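You operate a simulated robot arm through the tools that you are given. There is no shell and no other tool.

You run a simulated robot arm. Do the job below in one go: nothing can be reset, and whatever is moved stays where it is left.

JOB
Turn the air on at 4 bar, float the table and level it.
Fine: watch for the FLOAT lamp; ALONG 0 and ACROSS 0, with the white and yellow knobs alone.

It is judged by the outcome, as a careful person would: the job done as asked, and still so three seconds after it is handed in. It fails if anything else is knocked over, pushed out of place, dropped, spilled or broken.

ROBOT AND FRAMES
A 7-joint arm with a two-finger parallel gripper, fixed in place. Base frame: the origin is on the floor under the middle of its stand, x ahead of it, y to its left, z up. Lengths are in mm, angles in degrees, forces in N, time in s.
With the tool pointing down near the work surface it reaches from about 320 to 740 mm from the base axis. Its first joint turns from -143.0 to 143.0 degrees. Payload 3 kg.
Tool frame: the origin (TCP) lies between the finger pads and is the grasp point; the fingertips stand 30 mm ahead of it; z points along the fingers, y is the line along which they close. Largest opening 94 mm; finger width 28, thickness 10; the body of the gripper, 50 by 96 mm, starts 55 mm behind the TCP.
Orientation is told as [roll, pitch, yaw] about the base's x, y, z axes, in that order, counted from this pose: with the fingers straight down and closing along the base's y, the tool's x points along the base's -x, its y along +y and its z along -z.

CONTROLS
- The arm moves only by the tool jog_arm. Its argument "moves" is one flat list of numbers, 7 for each row, row after row: the shift along the base's x, y, z in mm, then the turn, a rotation vector about the base's x, y, z in degrees, then the opening, from 0 (shut) to 1 (fully open). In form: [tx, ty, tz, rx, ry, rz, jaw, tx, ty, tz, rx, ry, rz, jaw, ...]. A call has 1 to 20 rows; each row is the pose to reach, as a shift and turn from the pose commanded when the call began. A row lasts 0.2 s, in which the tool goes at most 50 mm and 8.6 degrees; a call with a longer step from one row to the next is refused whole, and so is a gripper value outside its range. A pose out of reach is approached as far as the arm can. The call stops where the force on the tool passes 50 N (or 10 N more than at its start, if that is more) or the arm is blocked; 0.2 s more then pass. Each finger travels about 45 mm/s and halts on what it meets, pressing with about 21 N; the grip force reading is that of the motor and also rises with nothing between the fingers. The clock runs only during rows and for 0.2 s after the last one: add rows that repeat a pose to give the fingers time. It gives the time, the measured TCP pose, the force on the tool (base axes), the opening and the grip force at its end, in the units of the frame above (readings bear some noise), with the torque about the TCP (base axes, N m) and any sound that the robot's microphone picked up.
- Cameras (640 x 400 px; columns grow to the right, rows downward): "scene" is fixed at [48.7, 645.1, 1335.3]; the picture's right is [-0.58, -0.82, 0.00], its down [-0.41, 0.29, -0.87] and it looks along [0.71, -0.50, -0.50] (base axes); focal length 359 px, centre (320, 200). "wrist" rides on the gripper at [76, 14, -102] in the tool frame; the picture's right is [-0.18, 0.98, 0.00], its down [-0.75, -0.14, -0.64] and it looks along [-0.63, -0.12, 0.77] (tool axes); focal length 243 px, centre (320, 200). There is no depth. A picture from a camera that has moved, and an enlarged one, comes with that camera's place and axes in the base frame and with its lens. The place of the scene camera against the robot may be out by one fixed shift of up to 18 mm in any direction.
- get_image(camera): a new picture of that camera. No time passes.
- lift_body(by): moves the trunk up (or, below 0, down) by that many mm; the arm rides with it, the base frame stays. It gives what a move gives, with no picture.
- zoom(camera, box): a new picture of the part [left, top, right, bottom] of that camera's present view, enlarged. No time passes.
- finish_job(): hands the job in; it is judged then, once.

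Places have to be worked out from the pictures, the camera data and where the tool is seen. Open the gripper and draw the arm clear of the work before you hand the job in, unless the task says otherwise.

The tools are called as a command line: name --argument value ..., lists and objects as JSON in quotes. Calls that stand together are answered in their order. jog_arm: Moves the arm, as the interface text tells. Its arguments: {"type":"object","properties":{"moves":{"type":"array","items":{"type":"number"}}},"required":["moves"]} The other tools are called the same way: lift_body (by) moves the trunk up or down; get_image (camera) takes a picture; zoom (camera, box) takes an enlarged picture of a part of a camera's view; finish_job () hands the job in.

At the start:

```text
time_s: 0.0
ee_pos: [654.9, -13.5, 980.9]
ee_rot: [0.0, 0.1, 0.0]
ft_force: [-0.3, -0.4, 0.8]
wrist_torque: [0.0, 0.02, 0.02]
opening: 93.9
finger_force: 0.0
trunk travel left (down, up): [-125.0, 265.0]
```

scene: 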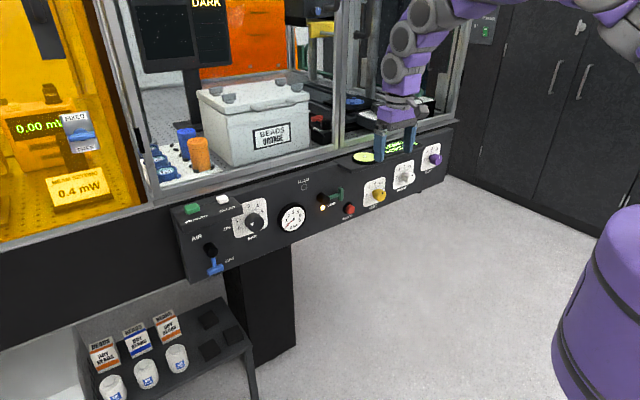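
wrist: 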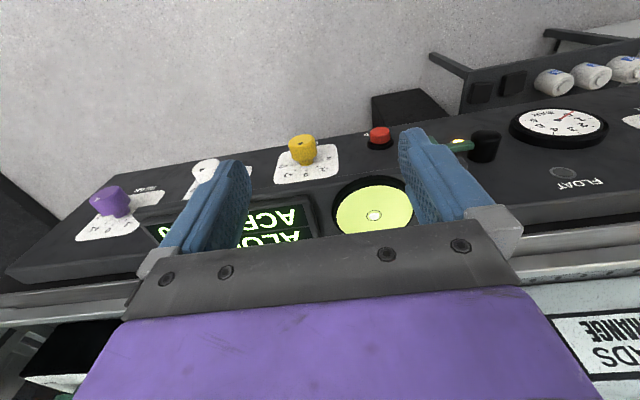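

I start by looking closely at the panel in the scene picture to read the labels of the valve, regulator, gauge, lamp and knobs.

zoom --camera "scene" --box '[170, 180, 330, 280]'

zoom --camera "scene" --box '[300, 125, 460, 225]'

zoom --camera "wrist" --box '[0, 100, 320, 300]'

zoom --camera "wrist" --box '[320, 40, 640, 240]'

```text
4.00 times, centred on (250, 230) of scene
camera zoom: at [48.7, 645.1, 1335.3], right [-0.58, -0.82, 0.0], down [-0.41, 0.29, -0.87], along [0.71, -0.5, -0.5], focal length 1437 px, centre (600, 80)
```

zoom: 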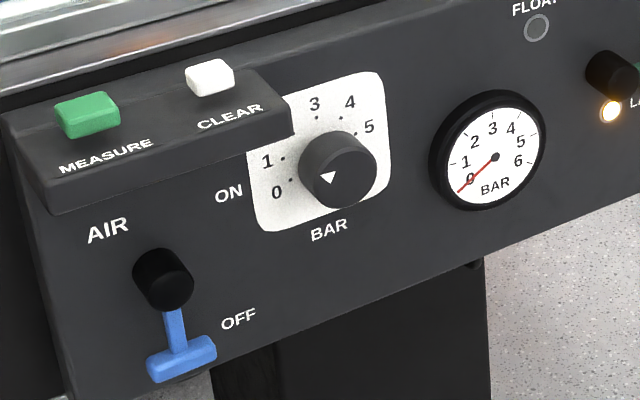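

```text
4.00 times, centred on (380, 175) of scene
camera zoom: at [48.7, 645.1, 1335.3], right [-0.58, -0.82, 0.0], down [-0.41, 0.29, -0.87], along [0.71, -0.5, -0.5], focal length 1437 px, centre (80, 300)
```

zoom: 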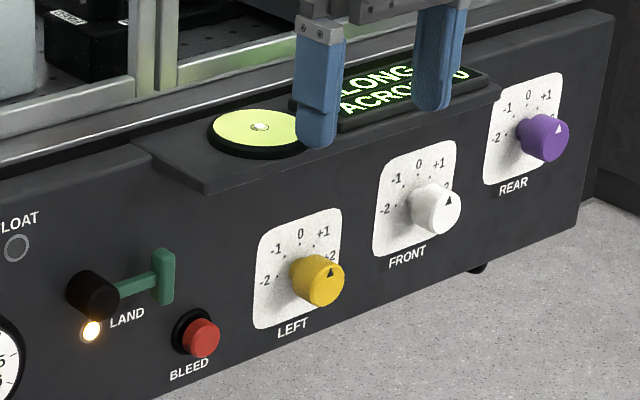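

```text
2.00 times, centred on (160, 200) of wrist
camera zoom: at [578.4, -0.4, 1083.0], right [0.18, 0.98, 0.0], down [0.75, -0.14, 0.64], along [0.63, -0.12, -0.77], focal length 485 px, centre (640, 200)
```

zoom: 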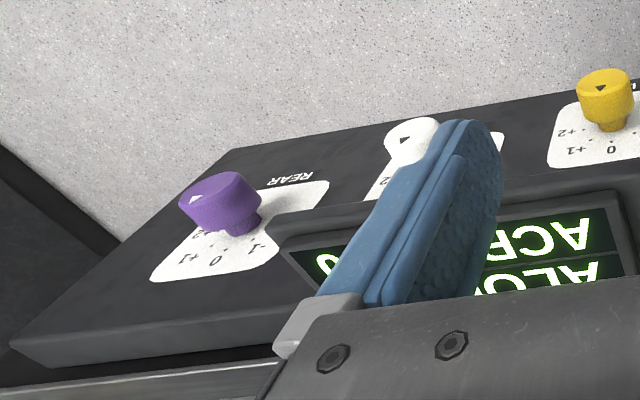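

```text
2.00 times, centred on (480, 140) of wrist
camera zoom: at [578.4, -0.4, 1083.0], right [0.18, 0.98, 0.0], down [0.75, -0.14, 0.64], along [0.63, -0.12, -0.77], focal length 485 px, centre (0, 320)
```

zoom: 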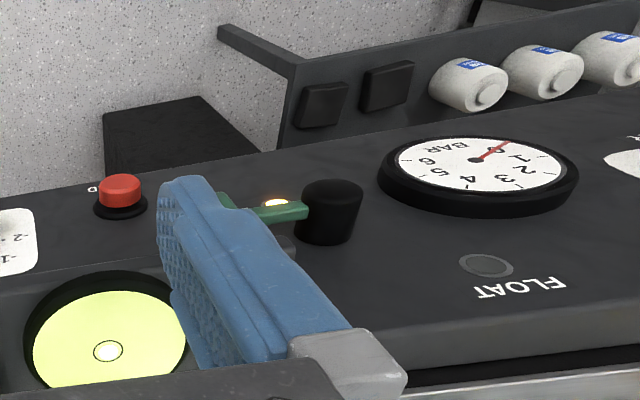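

The panel faces the robot, about vertical and roughly at x≈750, with knobs at z≈770. I back the tool off and tip it to point forward (+x), well clear of the panel, to see how the arm handles this posture.

jog_arm --moves '[-30, 0, 0, 0, 0, 0, 1, -60, 0, 0, 0, -7.5, 0, 1, -90, 0, 0, 0, -15, 0, 1, -115, 0, 0, 0, -22.5, 0, 1, -130, 0, 0, 0, -30, 0, 1, -140, 0, 0, 0, -37.5, 0, 1, -150, 0, 0, 0, -45, 0, 1, -150, 0, 0, 0, -52.5, 0, 1, -150, 0, 0, 0, -60, 0, 1, -150, 0, 0, 0, -67.5, 0, 1, -150, 0, 0, 0, -75, 0, 1, -150, 0, 0, 0, -82.5, 0, 1, -150, 0, 0, 0, -90, 0, 1]'

```text
time_s: 2.8
ee_pos: [600.0, -27.5, 968.7]
ee_rot: [0.8, -74.9, -0.7]
ft_force: [-0.1, -1.6, 0.6]
wrist_torque: [0.0, 0.0, 0.07]
opening: 94.0
finger_force: 0.1
out of reach, approached as far as the arm can: row 7, 8, 9, 10, 11, 12, 13
trunk travel left (down, up): [-125.0, 265.0]
```

The arm could not reach that pose fully (ended at x=600, pitch −75). I look at both cameras to see the arm's posture.

get_image --camera "scene"

get_image --camera "wrist"

```text
taken
```

scene: 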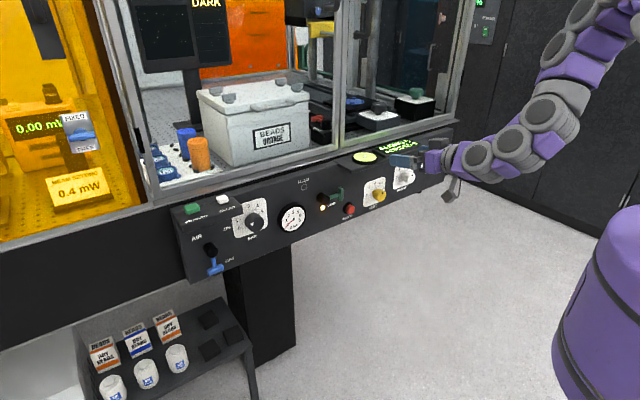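

```text
taken
camera wrist: at [480.2, -14.4, 921.8], right [0.05, 0.98, 0.18], down [-0.42, -0.14, 0.89], along [0.9, -0.12, 0.41], focal length 243 px, centre (320, 200)
```

wrist: 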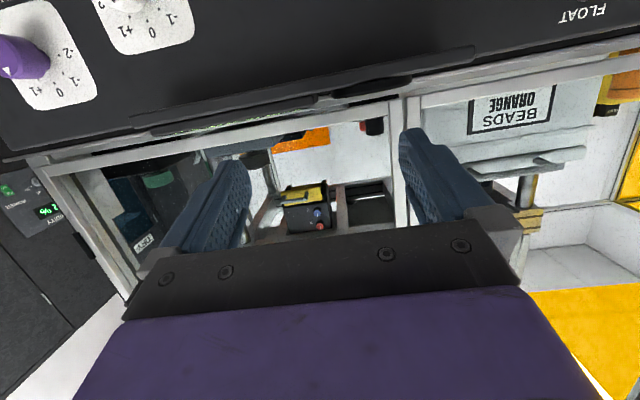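

The arm hangs from a high shoulder and folds poorly close in. I move down and a little sideways with small steps, to learn which commanded pose the shifts are counted from and whether the horizontal posture is reachable lower.

jog_arm --moves '[0, 0, -30, 0, 0, 0, 1, 0, 0, -60, 0, 0, 0, 1, 0, 0, -90, 0, 0, 0, 1, 0, 0, -120, 0, 0, 0, 1]'

```text
time_s: 3.8
ee_pos: [596.9, -29.3, 843.0]
ee_rot: [0.5, -74.9, -0.4]
ft_force: [0.9, 0.7, 0.3]
wrist_torque: [0.02, 0.04, 0.01]
opening: 94.0
finger_force: 0.1
trunk travel left (down, up): [-125.0, 265.0]
```

The shift was counted from the reached pose, and all went through. Now I tip the last 15° to point straight forward at this lower height.

jog_arm --moves '[0, 0, 0, 0, -5, 0, 1, 0, 0, 0, 0, -10, 0, 1, 0, 0, 0, 0, -15, 0, 1]'

get_image --camera "wrist"

get_image --camera "scene"

```text
time_s: 4.6
ee_pos: [597.5, -30.6, 842.2]
ee_rot: [-135.8, -90.0, 135.9]
ft_force: [0.5, -0.3, -0.1]
wrist_torque: [0.01, 0.03, -0.05]
opening: 94.0
finger_force: 0.1
trunk travel left (down, up): [-125.0, 265.0]
```

```text
taken
camera wrist: at [493.1, -18.4, 765.2], right [0.0, 0.98, 0.18], down [-0.64, -0.14, 0.75], along [0.77, -0.12, 0.63], focal length 243 px, centre (320, 200)
```

wrist: 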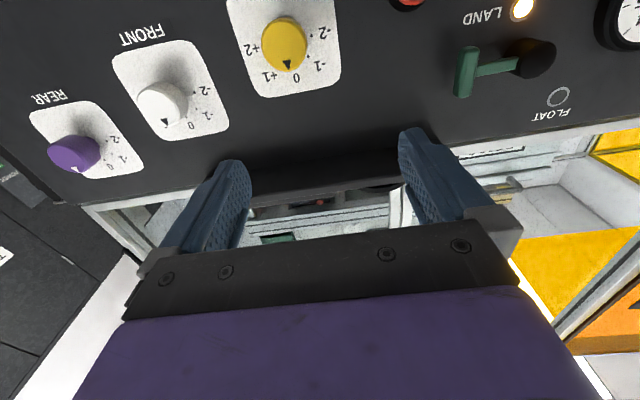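

```text
taken
```

scene: 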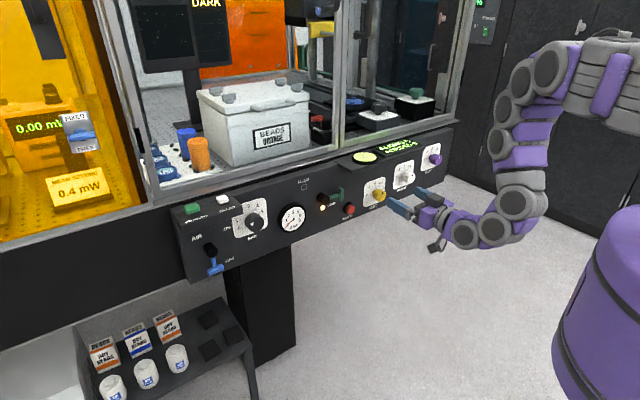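

The tool now points forward. I go down ~130 mm to let the wrist camera look at the panel face, giving a second viewpoint for triangulation, and zoom on the display from the scene camera.

jog_arm --moves '[0, 0, -40, 0, 0, 0, 1, 0, 0, -80, 0, 0, 0, 1, 0, 0, -120, 0, 0, 0, 1, 0, 0, -150, 0, 0, 0, 1]'

get_image --camera "wrist"

zoom --camera "scene" --box '[310, 120, 470, 220]'

zoom --camera "scene" --box '[345, 135, 425, 185]'

```text
time_s: 5.6
ee_pos: [597.6, -28.7, 708.0]
ee_rot: [36.9, -89.9, -36.8]
ft_force: [-0.8, -0.7, -0.6]
wrist_torque: [-0.03, -0.04, -0.03]
opening: 93.8
finger_force: 0.2
out of reach, approached as far as the arm can: row 4
trunk travel left (down, up): [-125.0, 265.0]
```

```text
taken
camera wrist: at [493.2, -17.3, 632.4], right [0.0, 0.98, 0.19], down [-0.64, -0.14, 0.75], along [0.77, -0.12, 0.63], focal length 243 px, centre (320, 200)
```

wrist: 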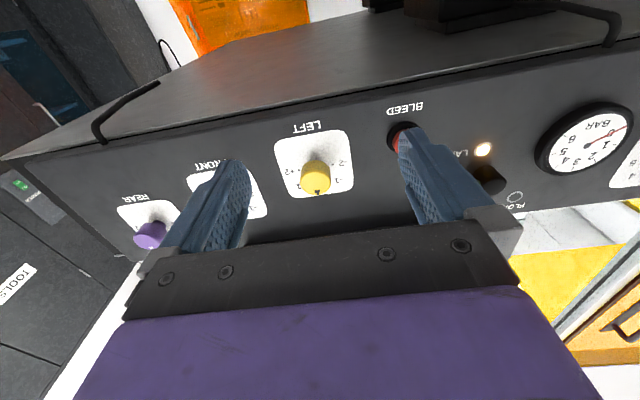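

```text
4.00 times, centred on (390, 170) of scene
camera zoom: at [48.7, 645.1, 1335.3], right [-0.58, -0.82, 0.0], down [-0.41, 0.29, -0.87], along [0.71, -0.5, -0.5], focal length 1437 px, centre (40, 320)
```

zoom: 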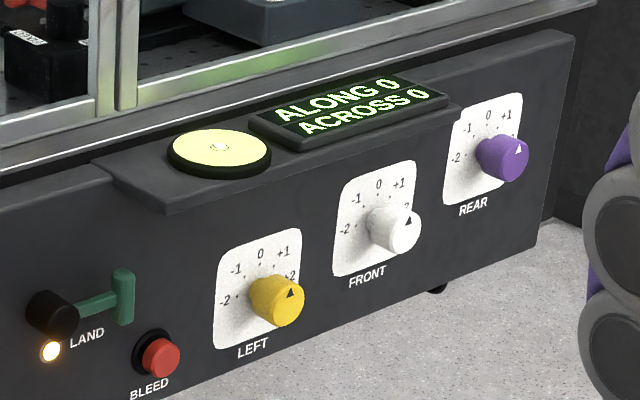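

```text
8.00 times, centred on (385, 160) of scene
camera zoom: at [48.7, 645.1, 1335.3], right [-0.58, -0.82, 0.0], down [-0.41, 0.29, -0.87], along [0.71, -0.5, -0.5], focal length 2874 px, centre (-200, 520)
```

zoom: 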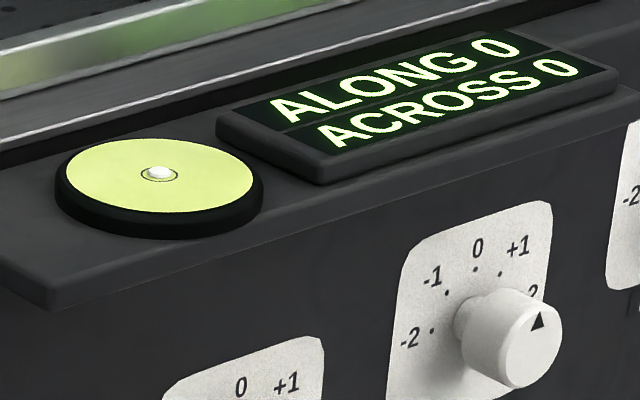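

Triangulating the two wrist views: panel face x≈750 (vertical, parallel to y), yellow knob ≈(725,-51,787), FLOAT lamp ≈(750,204,885), LAND lamp ≈(751,146,802), gauge ≈ y 255, z 806. AIR lever is estimated near y≈490, z≈820. I slide left at x≈600 (clear of the knobs) and look again.

jog_arm --moves '[0, 40, 10, 0, 0, 0, 1, 0, 80, 20, 0, 0, 0, 1, 0, 120, 30, 0, 0, 0, 1, 0, 160, 40, 0, 0, 0, 1, 0, 200, 50, 0, 0, 0, 1, 0, 240, 50, 0, 0, 0, 1, 0, 280, 50, 0, 0, 0, 1, 0, 320, 50, 0, 0, 0, 1]'

get_image --camera "wrist"

get_image --camera "scene"

```text
time_s: 7.4
ee_pos: [592.4, 292.3, 757.0]
ee_rot: [-12.5, -89.8, 12.5]
ft_force: [0.2, 0.3, 0.3]
wrist_torque: [-0.01, -0.02, 0.01]
opening: 93.9
finger_force: 0.0
trunk travel left (down, up): [-125.0, 265.0]
```

```text
taken
camera wrist: at [488.5, 305.8, 680.5], right [0.0, 0.98, 0.18], down [-0.64, -0.14, 0.76], along [0.77, -0.12, 0.63], focal length 243 px, centre (320, 200)
```

wrist: 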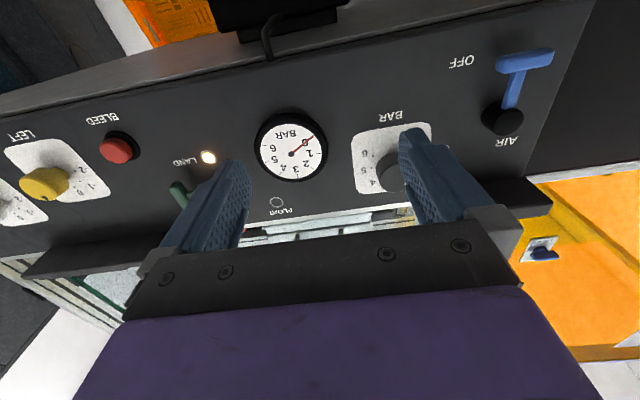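

```text
taken
```

scene: 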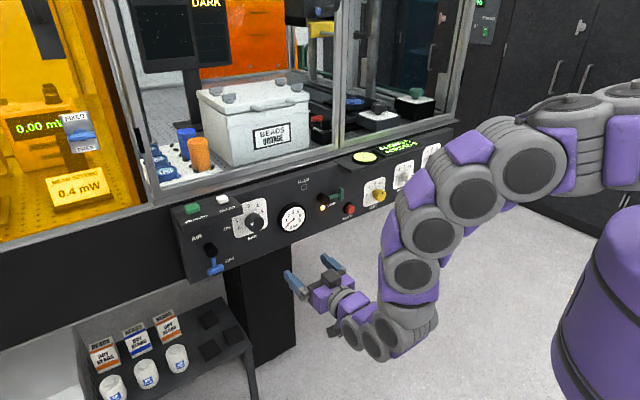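

The AIR lever is visible: hub around y≈460–475, z≈800, with the T-handle pointing straight down about 50 mm. I move further left for a second viewpoint on it and on the regulator.

jog_arm --moves '[0, 40, 0, 0, 0, 0, 1, 0, 80, 0, 0, 0, 0, 1, 0, 120, 0, 0, 0, 0, 1, 0, 160, 0, 0, 0, 0, 1]'

get_image --camera "wrist"

zoom --camera "scene" --box '[160, 170, 320, 270]'

```text
time_s: 8.4
ee_pos: [594.8, 449.3, 776.2]
ee_rot: [-36.0, -89.8, 36.2]
ft_force: [-0.6, -0.2, -0.2]
wrist_torque: [0.04, -0.02, 0.0]
opening: 93.9
finger_force: 0.0
out of reach, approached as far as the arm can: row 4
trunk travel left (down, up): [-125.0, 265.0]
```

```text
taken
camera wrist: at [490.6, 461.4, 698.9], right [0.0, 0.98, 0.18], down [-0.64, -0.14, 0.76], along [0.77, -0.11, 0.63], focal length 243 px, centre (320, 200)
```

wrist: 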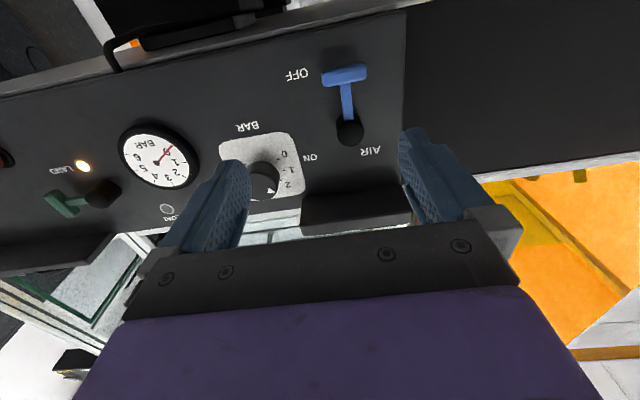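

```text
4.00 times, centred on (240, 220) of scene
camera zoom: at [48.7, 645.1, 1335.3], right [-0.58, -0.82, 0.0], down [-0.41, 0.29, -0.87], along [0.71, -0.5, -0.5], focal length 1437 px, centre (640, 120)
```

zoom: 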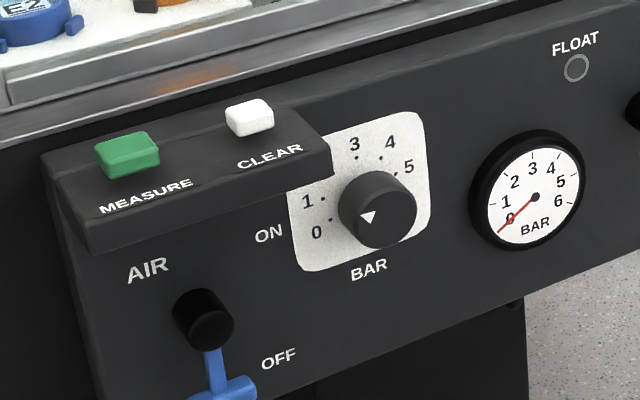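

Triangulated: AIR crossbar centre ≈(729,474,754), hub axis ≈(y 473, z 811), radius ≈57 mm. The arm is near its low limit here, so I lower the trunk 80 mm (free space below the tool) to gain reach.

lift_body --by -80

get_image --camera "scene"

```text
time_s: 9.6
ee_pos: [593.1, 448.8, 695.8]
ee_rot: [-15.1, -89.9, 15.2]
ft_force: [0.4, 1.1, 0.7]
wrist_torque: [0.02, 0.03, -0.03]
opening: 94.2
finger_force: 0.1
trunk travel left (down, up): [-45.0, 345.0]
```

```text
taken
```

scene: 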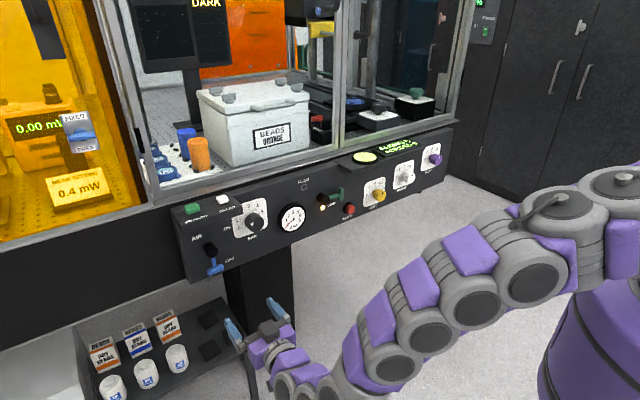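

Now I move to the lever's height in line with it (y 474, z 754, still at x≈593) and test the −90° roll in free air, as turning the lever from down to right will need it.

jog_arm --moves '[0, 12, 29, 0, 0, 0, 1, 0, 25, 58, 0, 0, 0, 1, 0, 25, 58, -8, 0, 0, 1, 0, 25, 58, -16, 0, 0, 1, 0, 25, 58, -24, 0, 0, 1, 0, 25, 58, -32, 0, 0, 1, 0, 25, 58, -40, 0, 0, 1, 0, 25, 58, -48, 0, 0, 1, 0, 25, 58, -56, 0, 0, 1, 0, 25, 58, -64, 0, 0, 1, 0, 25, 58, -72, 0, 0, 1, 0, 25, 58, -80, 0, 0, 1, 0, 25, 58, -88, 0, 0, 1]'

get_image --camera "wrist"

```text
time_s: 12.4
ee_pos: [593.9, 472.3, 754.6]
ee_rot: [-89.9, -1.8, 90.0]
ft_force: [-0.6, -0.3, -0.3]
wrist_torque: [0.0, 0.01, 0.01]
opening: 94.1
finger_force: 0.1
trunk travel left (down, up): [-45.0, 345.0]
```

```text
taken
camera wrist: at [490.1, 395.4, 737.8], right [0.0, 0.22, -0.98], down [-0.64, 0.75, 0.17], along [0.77, 0.63, 0.14], focal length 243 px, centre (320, 200)
```

wrist: 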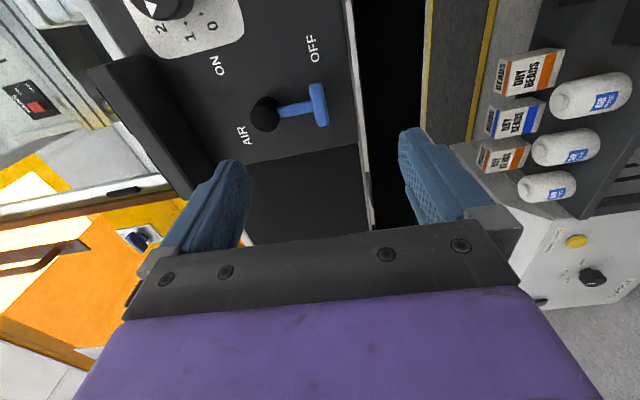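

Roll works, and this view confirms crossbar at y≈473, z≈755 and hub z≈810. I roll back, narrow the fingers to ~66 mm, and advance partway toward the crossbar, then check alignment.

jog_arm --moves '[0, 0, 0, 8, 0, 0, 0.7, 0, 0, 0, 16, 0, 0, 0.7, 0, 0, 0, 24, 0, 0, 0.7, 0, 0, 0, 32, 0, 0, 0.7, 0, 0, 0, 40, 0, 0, 0.7, 0, 0, 0, 48, 0, 0, 0.7, 0, 0, 0, 56, 0, 0, 0.7, 0, 0, 0, 64, 0, 0, 0.7, 0, 0, 0, 72, 0, 0, 0.7, 0, 0, 0, 80, 0, 0, 0.7, 0, 0, 0, 88, 0, 0, 0.7, 30, 0, 0, 88, 0, 0, 0.7, 60, 0, 0, 88, 0, 0, 0.7]'

get_image --camera "wrist"

zoom --camera "scene" --box '[170, 200, 330, 300]'

```text
time_s: 15.2
ee_pos: [655.2, 474.8, 752.5]
ee_rot: [-25.3, -89.9, 25.5]
ft_force: [-0.1, -0.5, -0.4]
wrist_torque: [0.03, -0.02, 0.0]
opening: 65.8
finger_force: 0.1
trunk travel left (down, up): [-45.0, 345.0]
```

```text
taken
camera wrist: at [551.2, 486.7, 675.5], right [0.0, 0.98, 0.18], down [-0.64, -0.14, 0.75], along [0.77, -0.12, 0.63], focal length 243 px, centre (320, 200)
```

wrist: 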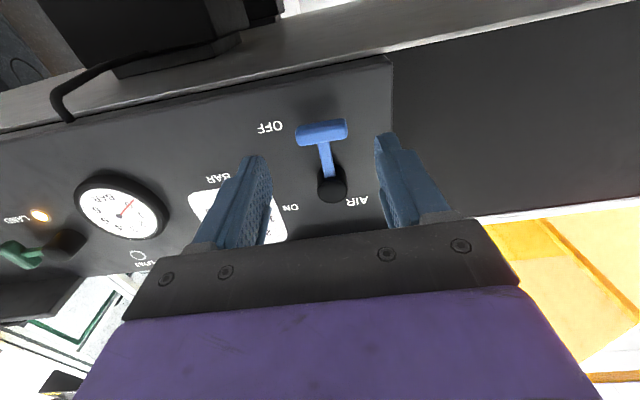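

```text
4.00 times, centred on (250, 250) of scene
camera zoom: at [48.7, 645.1, 1335.3], right [-0.58, -0.82, 0.0], down [-0.41, 0.29, -0.87], along [0.71, -0.5, -0.5], focal length 1437 px, centre (600, 0)
```

zoom: 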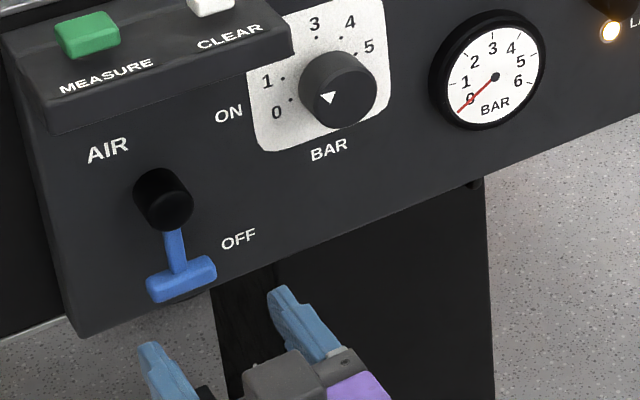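

The crossbar sits centred between the fingers (y≈473, z≈755, x≈730–735). I advance so the tips reach x≈741 (panel at 750) and close on the crossbar ends.

jog_arm --moves '[25, -1, 3, 0, 0, 0, 0.7, 45, -1, 3, 0, 0, 0, 0.7, 56, -1, 3, 0, 0, 0, 0.7, 56, -1, 3, 0, 0, 0, 0.6, 56, -1, 3, 0, 0, 0, 0.5, 56, -1, 3, 0, 0, 0, 0.4, 56, -1, 3, 0, 0, 0, 0.35, 56, -1, 3, 0, 0, 0, 0.35]'

get_image --camera "wrist"

zoom --camera "scene" --box '[170, 200, 330, 300]'

```text
time_s: 17.0
ee_pos: [708.3, 467.9, 776.3]
ee_rot: [-15.6, -90.0, 15.8]
ft_force: [0.6, 0.1, 0.2]
wrist_torque: [0.01, 0.0, 0.03]
opening: 33.0
finger_force: 0.0
out of reach, approached as far as the arm can: row 2, 3, 4, 5, 6, 7, 8
trunk travel left (down, up): [-45.0, 345.0]
```

```text
taken
camera wrist: at [604.7, 479.5, 700.1], right [0.0, 0.98, 0.18], down [-0.64, -0.14, 0.76], along [0.77, -0.12, 0.63], focal length 243 px, centre (320, 200)
```

wrist: 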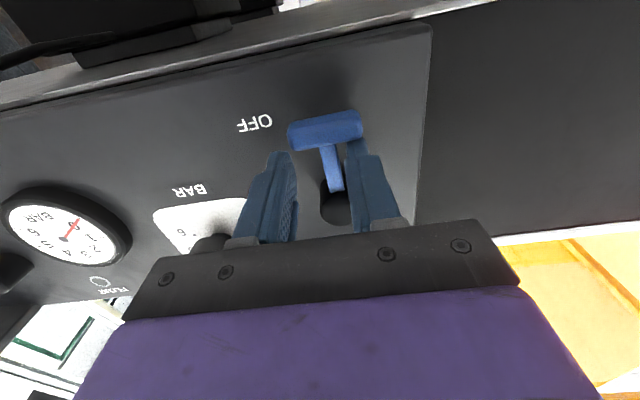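

```text
4.00 times, centred on (250, 250) of scene
camera zoom: at [48.7, 645.1, 1335.3], right [-0.58, -0.82, 0.0], down [-0.41, 0.29, -0.87], along [0.71, -0.5, -0.5], focal length 1437 px, centre (600, 0)
```

zoom: 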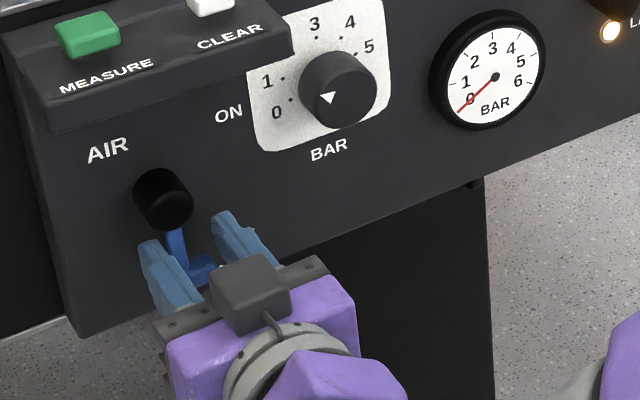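

Reach ran out low again (stopped at z=776, fingers loosely around the stem, no contact force). I reopen, back straight out, and lower the trunk the remaining way for proper reach.

jog_arm --moves '[0, 2, 0, 0, 0, 0, 0.5, 0, 2, 0, 0, 0, 0, 0.7, -30, 2, 0, 0, 0, 0, 0.7, -60, 2, 0, 0, 0, 0, 0.7]'

lift_body --by -45

get_image --camera "scene"

```text
time_s: 18.0
ee_pos: [644.9, 469.0, 775.0]
ee_rot: [-37.4, -89.9, 37.5]
ft_force: [1.0, 1.5, -0.3]
wrist_torque: [0.03, 0.03, -0.02]
opening: 65.7
finger_force: 0.2
trunk travel left (down, up): [-45.0, 345.0]
```

```text
time_s: 18.9
ee_pos: [646.3, 469.8, 729.9]
ee_rot: [-17.2, -89.9, 17.3]
ft_force: [-0.8, -0.8, 0.2]
wrist_torque: [0.01, 0.01, -0.01]
opening: 66.0
finger_force: 0.0
trunk travel left (down, up): [0.0, 390.0]
```

```text
taken
```

scene: 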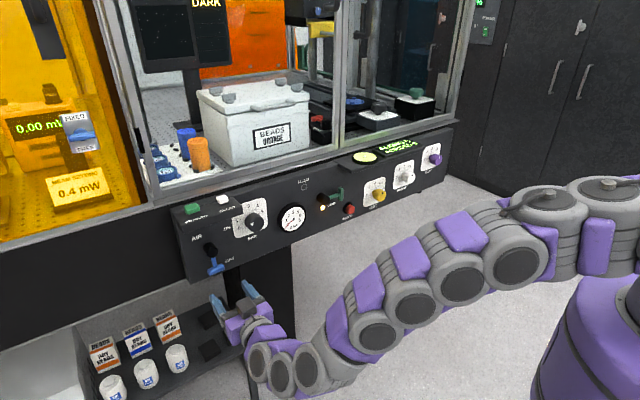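

Trunk is fully down; the TCP is at (646,470,730). I now go to y 473.5, z 756 and advance to x≈711, checking for reach.

jog_arm --moves '[0, 3.5, 26, 0, 0, 0, 0.7, 25, 3.5, 26, 0, 0, 0, 0.7, 45, 3.5, 26, 0, 0, 0, 0.7, 65, 3.5, 26, 0, 0, 0, 0.7]'

get_image --camera "wrist"

```text
time_s: 19.9
ee_pos: [711.4, 469.7, 755.9]
ee_rot: [-32.2, -89.9, 32.3]
ft_force: [0.4, -0.3, 0.4]
wrist_torque: [-0.03, 0.02, -0.02]
opening: 65.8
finger_force: 0.0
trunk travel left (down, up): [0.0, 390.0]
```

```text
taken
camera wrist: at [608.0, 484.1, 679.5], right [0.0, 0.98, 0.18], down [-0.64, -0.14, 0.75], along [0.77, -0.12, 0.63], focal length 243 px, centre (320, 200)
```

wrist: 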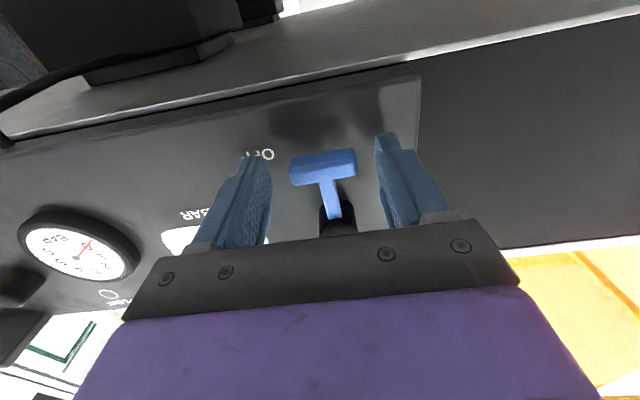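

The crossbar is centred between the fingertips. I close on its ends.

jog_arm --moves '[0, 0, 0, 0, 0, 0, 0.55, 0, 0, 0, 0, 0, 0, 0.45, 0, 0, 0, 0, 0, 0, 0.38, 0, 0, 0, 0, 0, 0, 0.33, 0, 0, 0, 0, 0, 0, 0.33]'

get_image --camera "wrist"

zoom --camera "scene" --box '[170, 200, 330, 300]'

```text
time_s: 21.1
ee_pos: [710.6, 471.3, 756.6]
ee_rot: [-31.7, -89.9, 31.9]
ft_force: [0.0, 4.5, 0.5]
wrist_torque: [-0.21, -0.1, -0.03]
opening: 40.1
finger_force: 44.2
trunk travel left (down, up): [0.0, 390.0]
```

```text
taken
camera wrist: at [607.3, 485.1, 679.5], right [0.0, 0.98, 0.18], down [-0.64, -0.14, 0.75], along [0.77, -0.12, 0.63], focal length 243 px, centre (320, 200)
```

wrist: 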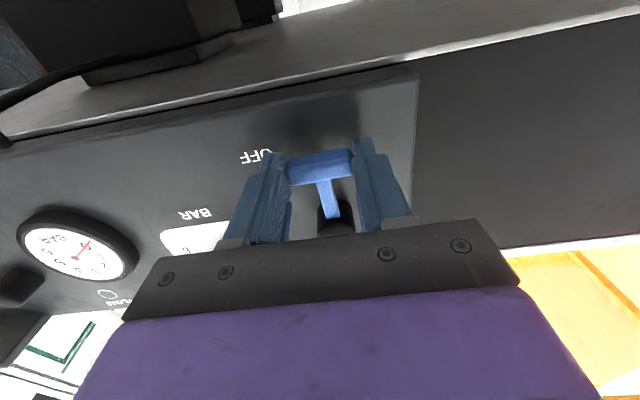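

```text
4.00 times, centred on (250, 250) of scene
camera zoom: at [48.7, 645.1, 1335.3], right [-0.58, -0.82, 0.0], down [-0.41, 0.29, -0.87], along [0.71, -0.5, -0.5], focal length 1437 px, centre (600, 0)
```

zoom: 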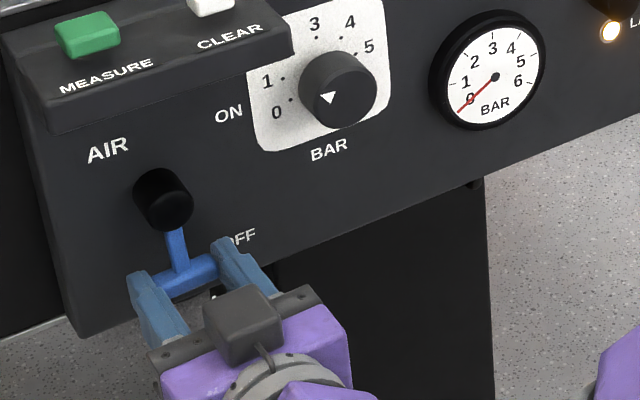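

Firm grip on the 40 mm crossbar. I swing it along the arc about the hub (y≈473, z≈811, R≈55) toward ON: first 40° counter-clockwise with matching tool roll.

jog_arm --moves '[0, -7.65, 0.54, -8, 0, 0, 0.33, 0, -15.16, 2.13, -16, 0, 0, 0.33, 0, -22.37, 4.76, -24, 0, 0, 0.33, 0, -29.15, 8.36, -32, 0, 0, 0.33, 0, -35.35, 12.87, -40, 0, 0, 0.33]'

zoom --camera "scene" --box '[170, 180, 330, 280]'

```text
time_s: 22.2
ee_pos: [711.1, 438.8, 767.4]
ee_rot: [-89.7, -49.9, 89.9]
ft_force: [-6.9, 6.8, 3.2]
wrist_torque: [-0.13, 0.68, -0.48]
opening: 39.8
finger_force: 44.9
trunk travel left (down, up): [0.0, 390.0]
```

```text
4.00 times, centred on (250, 230) of scene
camera zoom: at [48.7, 645.1, 1335.3], right [-0.58, -0.82, 0.0], down [-0.41, 0.29, -0.87], along [0.71, -0.5, -0.5], focal length 1437 px, centre (600, 80)
```

zoom: 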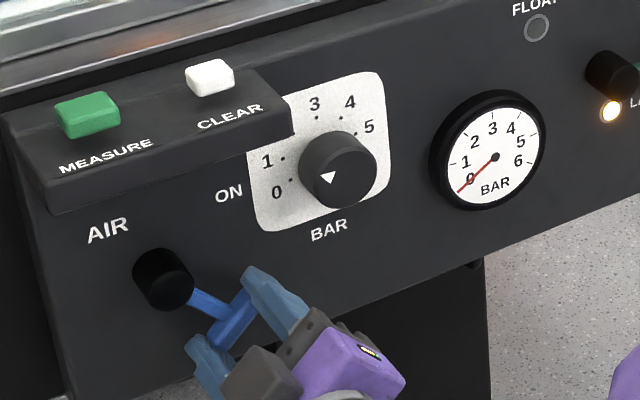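

The lever follows (about 40°) with small forces. I carry on along the arc to ~88°.

jog_arm --moves '[0, -5.52, 5.33, -8, 0, 0, 0.33, 0, -10.24, 11.38, -16, 0, 0, 0.33, 0, -14.08, 18.02, -24, 0, 0, 0.33, 0, -16.96, 25.14, -32, 0, 0, 0.33, 0, -18.81, 32.58, -40, 0, 0, 0.33, 0, -19.61, 40.21, -48, 0, 0, 0.33]'

zoom --camera "scene" --box '[170, 180, 330, 280]'

get_image --camera "wrist"

```text
time_s: 23.6
ee_pos: [710.6, 420.3, 807.8]
ee_rot: [-89.7, -1.8, 90.0]
ft_force: [-22.5, 5.0, -4.8]
wrist_torque: [-0.29, -0.01, 0.19]
opening: 40.1
finger_force: 45.2
trunk travel left (down, up): [0.0, 390.0]
```

```text
4.00 times, centred on (250, 230) of scene
camera zoom: at [48.7, 645.1, 1335.3], right [-0.58, -0.82, 0.0], down [-0.41, 0.29, -0.87], along [0.71, -0.5, -0.5], focal length 1437 px, centre (600, 80)
```

zoom: 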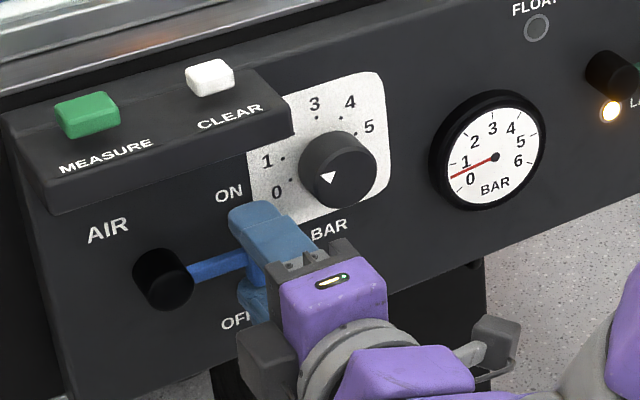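

```text
taken
camera wrist: at [607.5, 343.0, 792.0], right [0.0, 0.21, -0.98], down [-0.64, 0.75, 0.17], along [0.77, 0.63, 0.13], focal length 243 px, centre (320, 200)
```

wrist: 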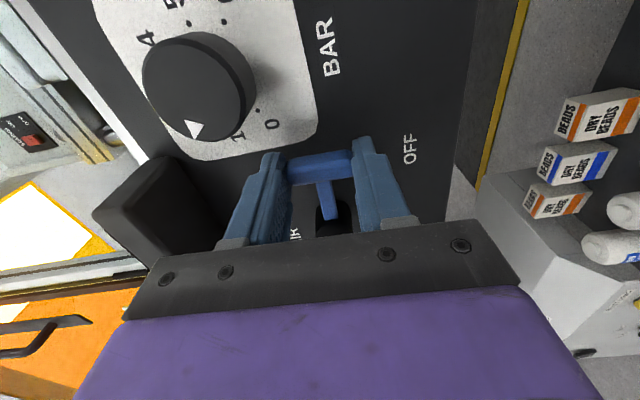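

The gauge needle has risen off zero, so air is flowing. I nudge ~5° more toward the stop (easing back 2 mm in x, since the tips bear ~22 N in x), then see.

jog_arm --moves '[-2, 0, 3, -3, 0, 0, 0.33, -2, 0, 5.5, -6, 0, 0, 0.33, -2, 0, 5.5, -6, 0, 0, 0.33]'

zoom --camera "scene" --box '[170, 180, 330, 280]'

```text
time_s: 24.4
ee_pos: [710.4, 419.6, 809.5]
ee_rot: [-89.4, 4.3, 89.9]
ft_force: [4.9, 10.0, -25.9]
wrist_torque: [0.55, 0.34, -0.8]
opening: 40.6
finger_force: 44.7
trunk travel left (down, up): [0.0, 390.0]
```

```text
4.00 times, centred on (250, 230) of scene
camera zoom: at [48.7, 645.1, 1335.3], right [-0.58, -0.82, 0.0], down [-0.41, 0.29, -0.87], along [0.71, -0.5, -0.5], focal length 1437 px, centre (600, 80)
```

zoom: 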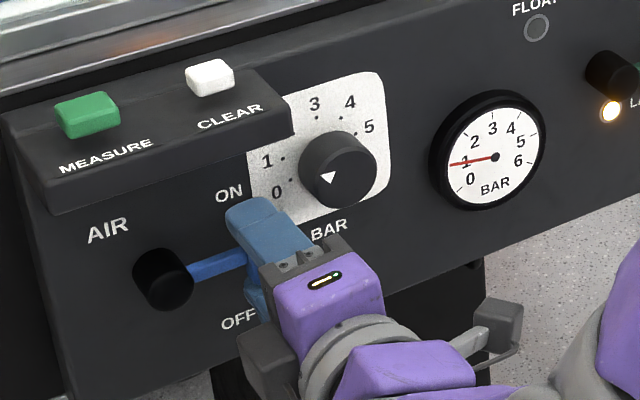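

Resistance (−26 N in z) shows the stop at 90°; the lever is fully ON and the gauge reads ~1 bar. I relieve the push, open, and back straight out.

jog_arm --moves '[0, 0, -4, 4, 0, 0, 0.33, 0, 0, -4, 4, 0, 0, 0.45, 0, 0, -4, 4, 0, 0, 0.58, 0, 0, -4, 4, 0, 0, 0.58, -20, 0, -4, 4, 0, 0, 0.58, -50, 0, -4, 4, 0, 0, 0.58, -90, 0, -4, 4, 0, 0, 0.58]'

get_image --camera "wrist"

zoom --camera "scene" --box '[170, 180, 330, 280]'

```text
time_s: 26.1
ee_pos: [617.5, 416.8, 812.7]
ee_rot: [-89.7, 0.1, 89.9]
ft_force: [0.0, 0.6, 0.3]
wrist_torque: [0.01, 0.0, 0.02]
opening: 54.8
finger_force: 0.0
trunk travel left (down, up): [0.0, 390.0]
```

```text
taken
camera wrist: at [513.2, 339.2, 797.7], right [0.0, 0.18, -0.98], down [-0.64, 0.76, 0.14], along [0.77, 0.63, 0.11], focal length 243 px, centre (320, 200)
```

wrist: 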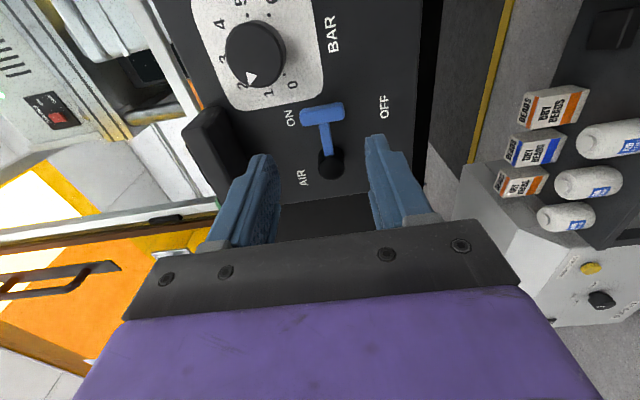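

```text
4.00 times, centred on (250, 230) of scene
camera zoom: at [48.7, 645.1, 1335.3], right [-0.58, -0.82, 0.0], down [-0.41, 0.29, -0.87], along [0.71, -0.5, -0.5], focal length 1437 px, centre (600, 80)
```

zoom: 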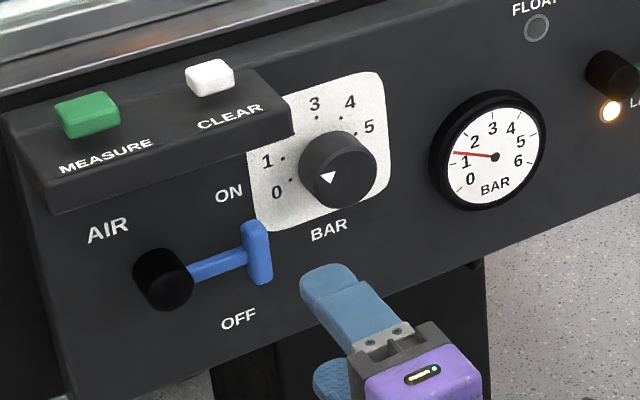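

The AIR lever sits horizontally at ON. From the dial marks I find the regulator centre at (y 364, z 851), 40° per bar with 3 at the top; its pointer is near 1.5 bar, matching the gauge. I need about +100° clockwise, so I line up in front of it at roll −90 and check.

jog_arm --moves '[0, -26, 19, 0, 0, 0, 0.7, 0, -53, 38, 0, 0, 0, 0.7, 10, -53, 38, 0, 0, 0, 0.7, 10, -53, 38, 0, 0, 0, 0.7]'

get_image --camera "wrist"

zoom --camera "scene" --box '[190, 180, 310, 255]'

```text
time_s: 27.1
ee_pos: [630.2, 365.8, 850.1]
ee_rot: [-89.7, 0.2, 89.9]
ft_force: [0.0, -0.5, 1.1]
wrist_torque: [-0.01, 0.02, -0.03]
opening: 65.7
finger_force: 0.1
trunk travel left (down, up): [0.0, 390.0]
```

```text
taken
camera wrist: at [526.6, 288.7, 836.3], right [0.0, 0.18, -0.98], down [-0.64, 0.75, 0.14], along [0.77, 0.63, 0.11], focal length 243 px, centre (320, 200)
```

wrist: 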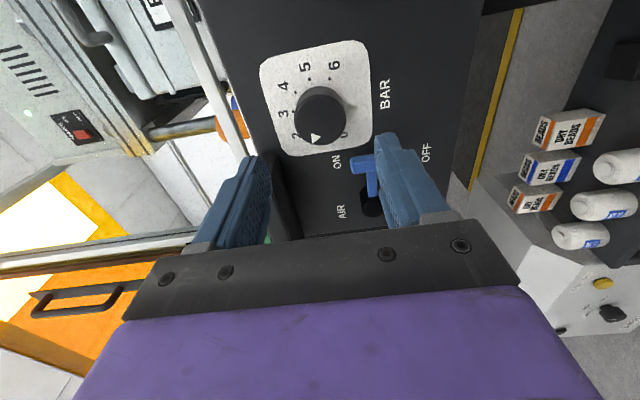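

```text
5.33 times, centred on (250, 218) of scene
camera zoom: at [48.7, 645.1, 1335.3], right [-0.58, -0.82, 0.0], down [-0.41, 0.29, -0.87], along [0.71, -0.5, -0.5], focal length 1916 px, centre (693, 107)
```

zoom: 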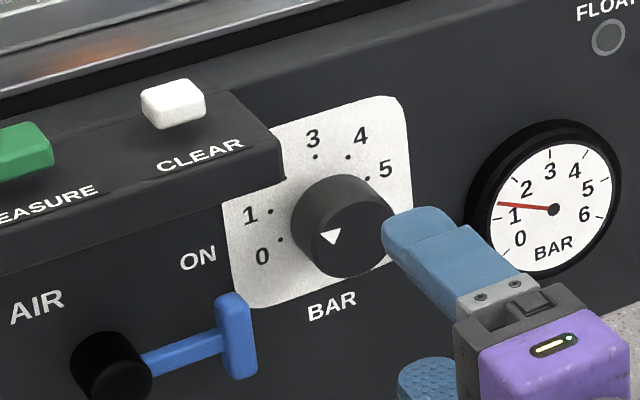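

Knob centre confirmed at (y≈363.5, z≈850), aligned with the tool. I advance to x≈705 so the fingers straddle the knob above and below, then close on it.

jog_arm --moves '[25, -1.5, 0.5, 0, 0, 0, 0.7, 50, -1.5, 0.5, 0, 0, 0, 0.7, 75, -1.5, 0.5, 0, 0, 0, 0.7, 75, -1.5, 0.5, 0, 0, 0, 0.55, 75, -1.5, 0.5, 0, 0, 0, 0.45, 75, -1.5, 0.5, 0, 0, 0, 0.35, 75, -1.5, 0.5, 0, 0, 0, 0.35]'

get_image --camera "wrist"

zoom --camera "scene" --box '[190, 180, 310, 255]'

```text
time_s: 28.6
ee_pos: [704.7, 364.4, 850.7]
ee_rot: [-89.8, 0.0, 89.9]
ft_force: [4.7, 1.8, 3.2]
wrist_torque: [-0.02, -0.11, 0.22]
opening: 41.0
finger_force: 45.1
trunk travel left (down, up): [0.0, 390.0]
```

```text
taken
camera wrist: at [600.4, 286.8, 835.7], right [0.0, 0.18, -0.98], down [-0.64, 0.75, 0.14], along [0.77, 0.63, 0.12], focal length 243 px, centre (320, 200)
```

wrist: 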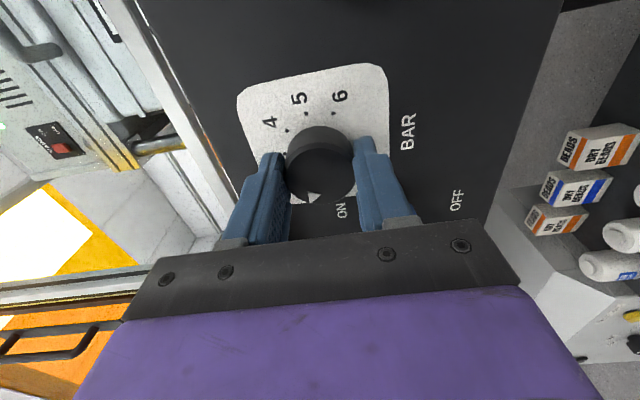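

```text
5.33 times, centred on (250, 218) of scene
camera zoom: at [48.7, 645.1, 1335.3], right [-0.58, -0.82, 0.0], down [-0.41, 0.29, -0.87], along [0.71, -0.5, -0.5], focal length 1916 px, centre (693, 107)
```

zoom: 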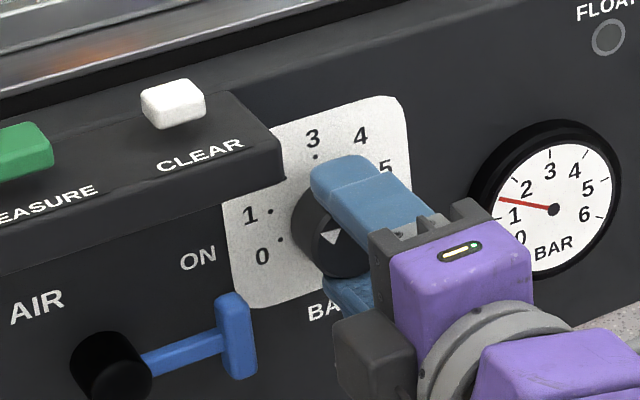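

Gripped at 41 mm. I turn the regulator clockwise (+x rotation) by 48° first and watch the gauge.

jog_arm --moves '[0, 0, 0, 8, 0, 0, 0.35, 0, 0, 0, 16, 0, 0, 0.35, 0, 0, 0, 24, 0, 0, 0.35, 0, 0, 0, 32, 0, 0, 0.35, 0, 0, 0, 40, 0, 0, 0.35, 0, 0, 0, 48, 0, 0, 0.35]'

get_image --camera "wrist"

zoom --camera "scene" --box '[190, 180, 310, 255]'

```text
time_s: 30.1
ee_pos: [703.3, 365.2, 849.5]
ee_rot: [-89.7, -48.0, 90.0]
ft_force: [-0.3, 4.4, 1.0]
wrist_torque: [0.01, -0.13, 0.34]
opening: 41.1
finger_force: 45.2
trunk travel left (down, up): [0.0, 390.0]
```

```text
taken
camera wrist: at [600.4, 322.4, 783.5], right [0.0, 0.85, -0.52], down [-0.64, 0.4, 0.66], along [0.77, 0.34, 0.55], focal length 243 px, centre (320, 200)
```

wrist: 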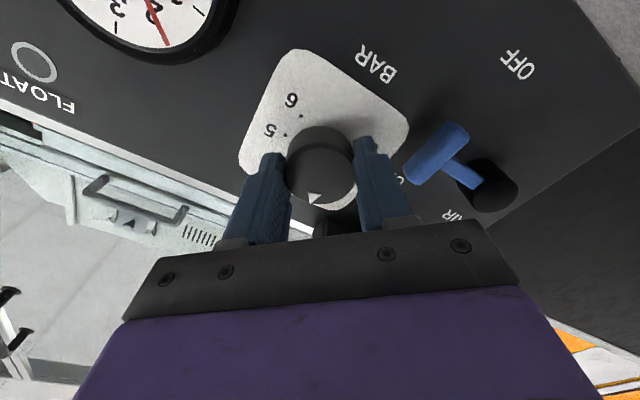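

```text
5.33 times, centred on (250, 218) of scene
camera zoom: at [48.7, 645.1, 1335.3], right [-0.58, -0.82, 0.0], down [-0.41, 0.29, -0.87], along [0.71, -0.5, -0.5], focal length 1916 px, centre (693, 107)
```

zoom: 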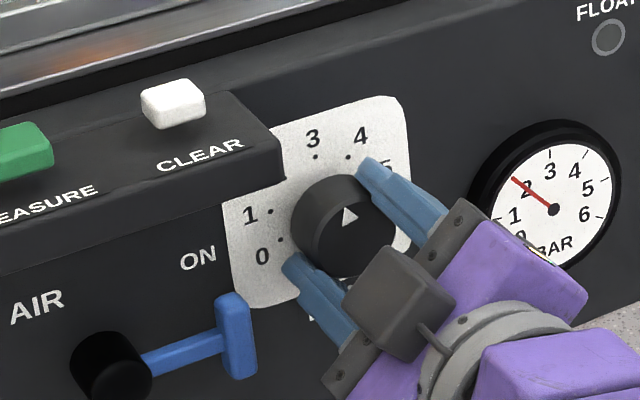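

The knob turns with the grip; the pointer is near 2.7 and the gauge is following with some lag. I turn another 48° and then wait for the gauge to settle.

jog_arm --moves '[0, 0, 0, 8, 0, 0, 0.35, 0, 0, 0, 16, 0, 0, 0.35, 0, 0, 0, 24, 0, 0, 0.35, 0, 0, 0, 32, 0, 0, 0.35, 0, 0, 0, 40, 0, 0, 0.35, 0, 0, 0, 48, 0, 0, 0.35, 0, 0, 0, 48, 0, 0, 0.35, 0, 0, 0, 48, 0, 0, 0.35, 0, 0, 0, 48, 0, 0, 0.35, 0, 0, 0, 48, 0, 0, 0.35, 0, 0, 0, 48, 0, 0, 0.35, 0, 0, 0, 48, 0, 0, 0.35, 0, 0, 0, 48, 0, 0, 0.35, 0, 0, 0, 48, 0, 0, 0.35, 0, 0, 0, 48, 0, 0, 0.35, 0, 0, 0, 48, 0, 0, 0.35]'

get_image --camera "wrist"

zoom --camera "scene" --box '[190, 180, 310, 255]'

zoom --camera "scene" --box '[276, 200, 308, 236]'

```text
time_s: 33.5
ee_pos: [703.9, 364.2, 849.9]
ee_rot: [88.7, -84.1, -88.6]
ft_force: [13.5, 11.7, -2.0]
wrist_torque: [-0.01, -0.12, 0.33]
opening: 40.8
finger_force: 44.8
trunk travel left (down, up): [0.0, 390.0]
```

```text
taken
camera wrist: at [600.2, 385.1, 775.1], right [0.0, 0.96, 0.28], down [-0.64, -0.22, 0.74], along [0.77, -0.18, 0.61], focal length 243 px, centre (320, 200)
```

wrist: 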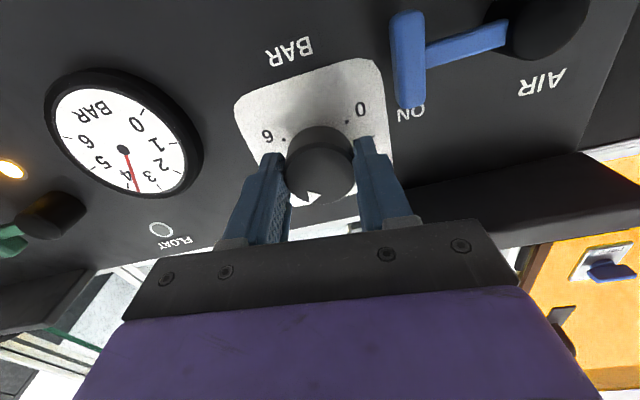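

```text
5.33 times, centred on (250, 218) of scene
camera zoom: at [48.7, 645.1, 1335.3], right [-0.58, -0.82, 0.0], down [-0.41, 0.29, -0.87], along [0.71, -0.5, -0.5], focal length 1916 px, centre (693, 107)
```

zoom: 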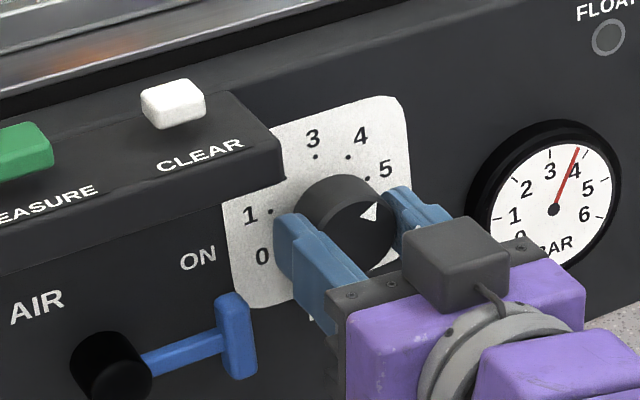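

```text
11.11 times, centred on (292, 218) of scene
camera zoom: at [48.7, 645.1, 1335.3], right [-0.58, -0.82, 0.0], down [-0.41, 0.29, -0.87], along [0.71, -0.5, -0.5], focal length 3992 px, centre (631, 0)
```

zoom: 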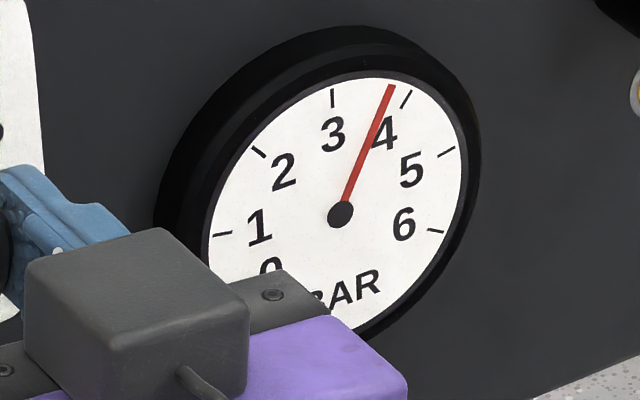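

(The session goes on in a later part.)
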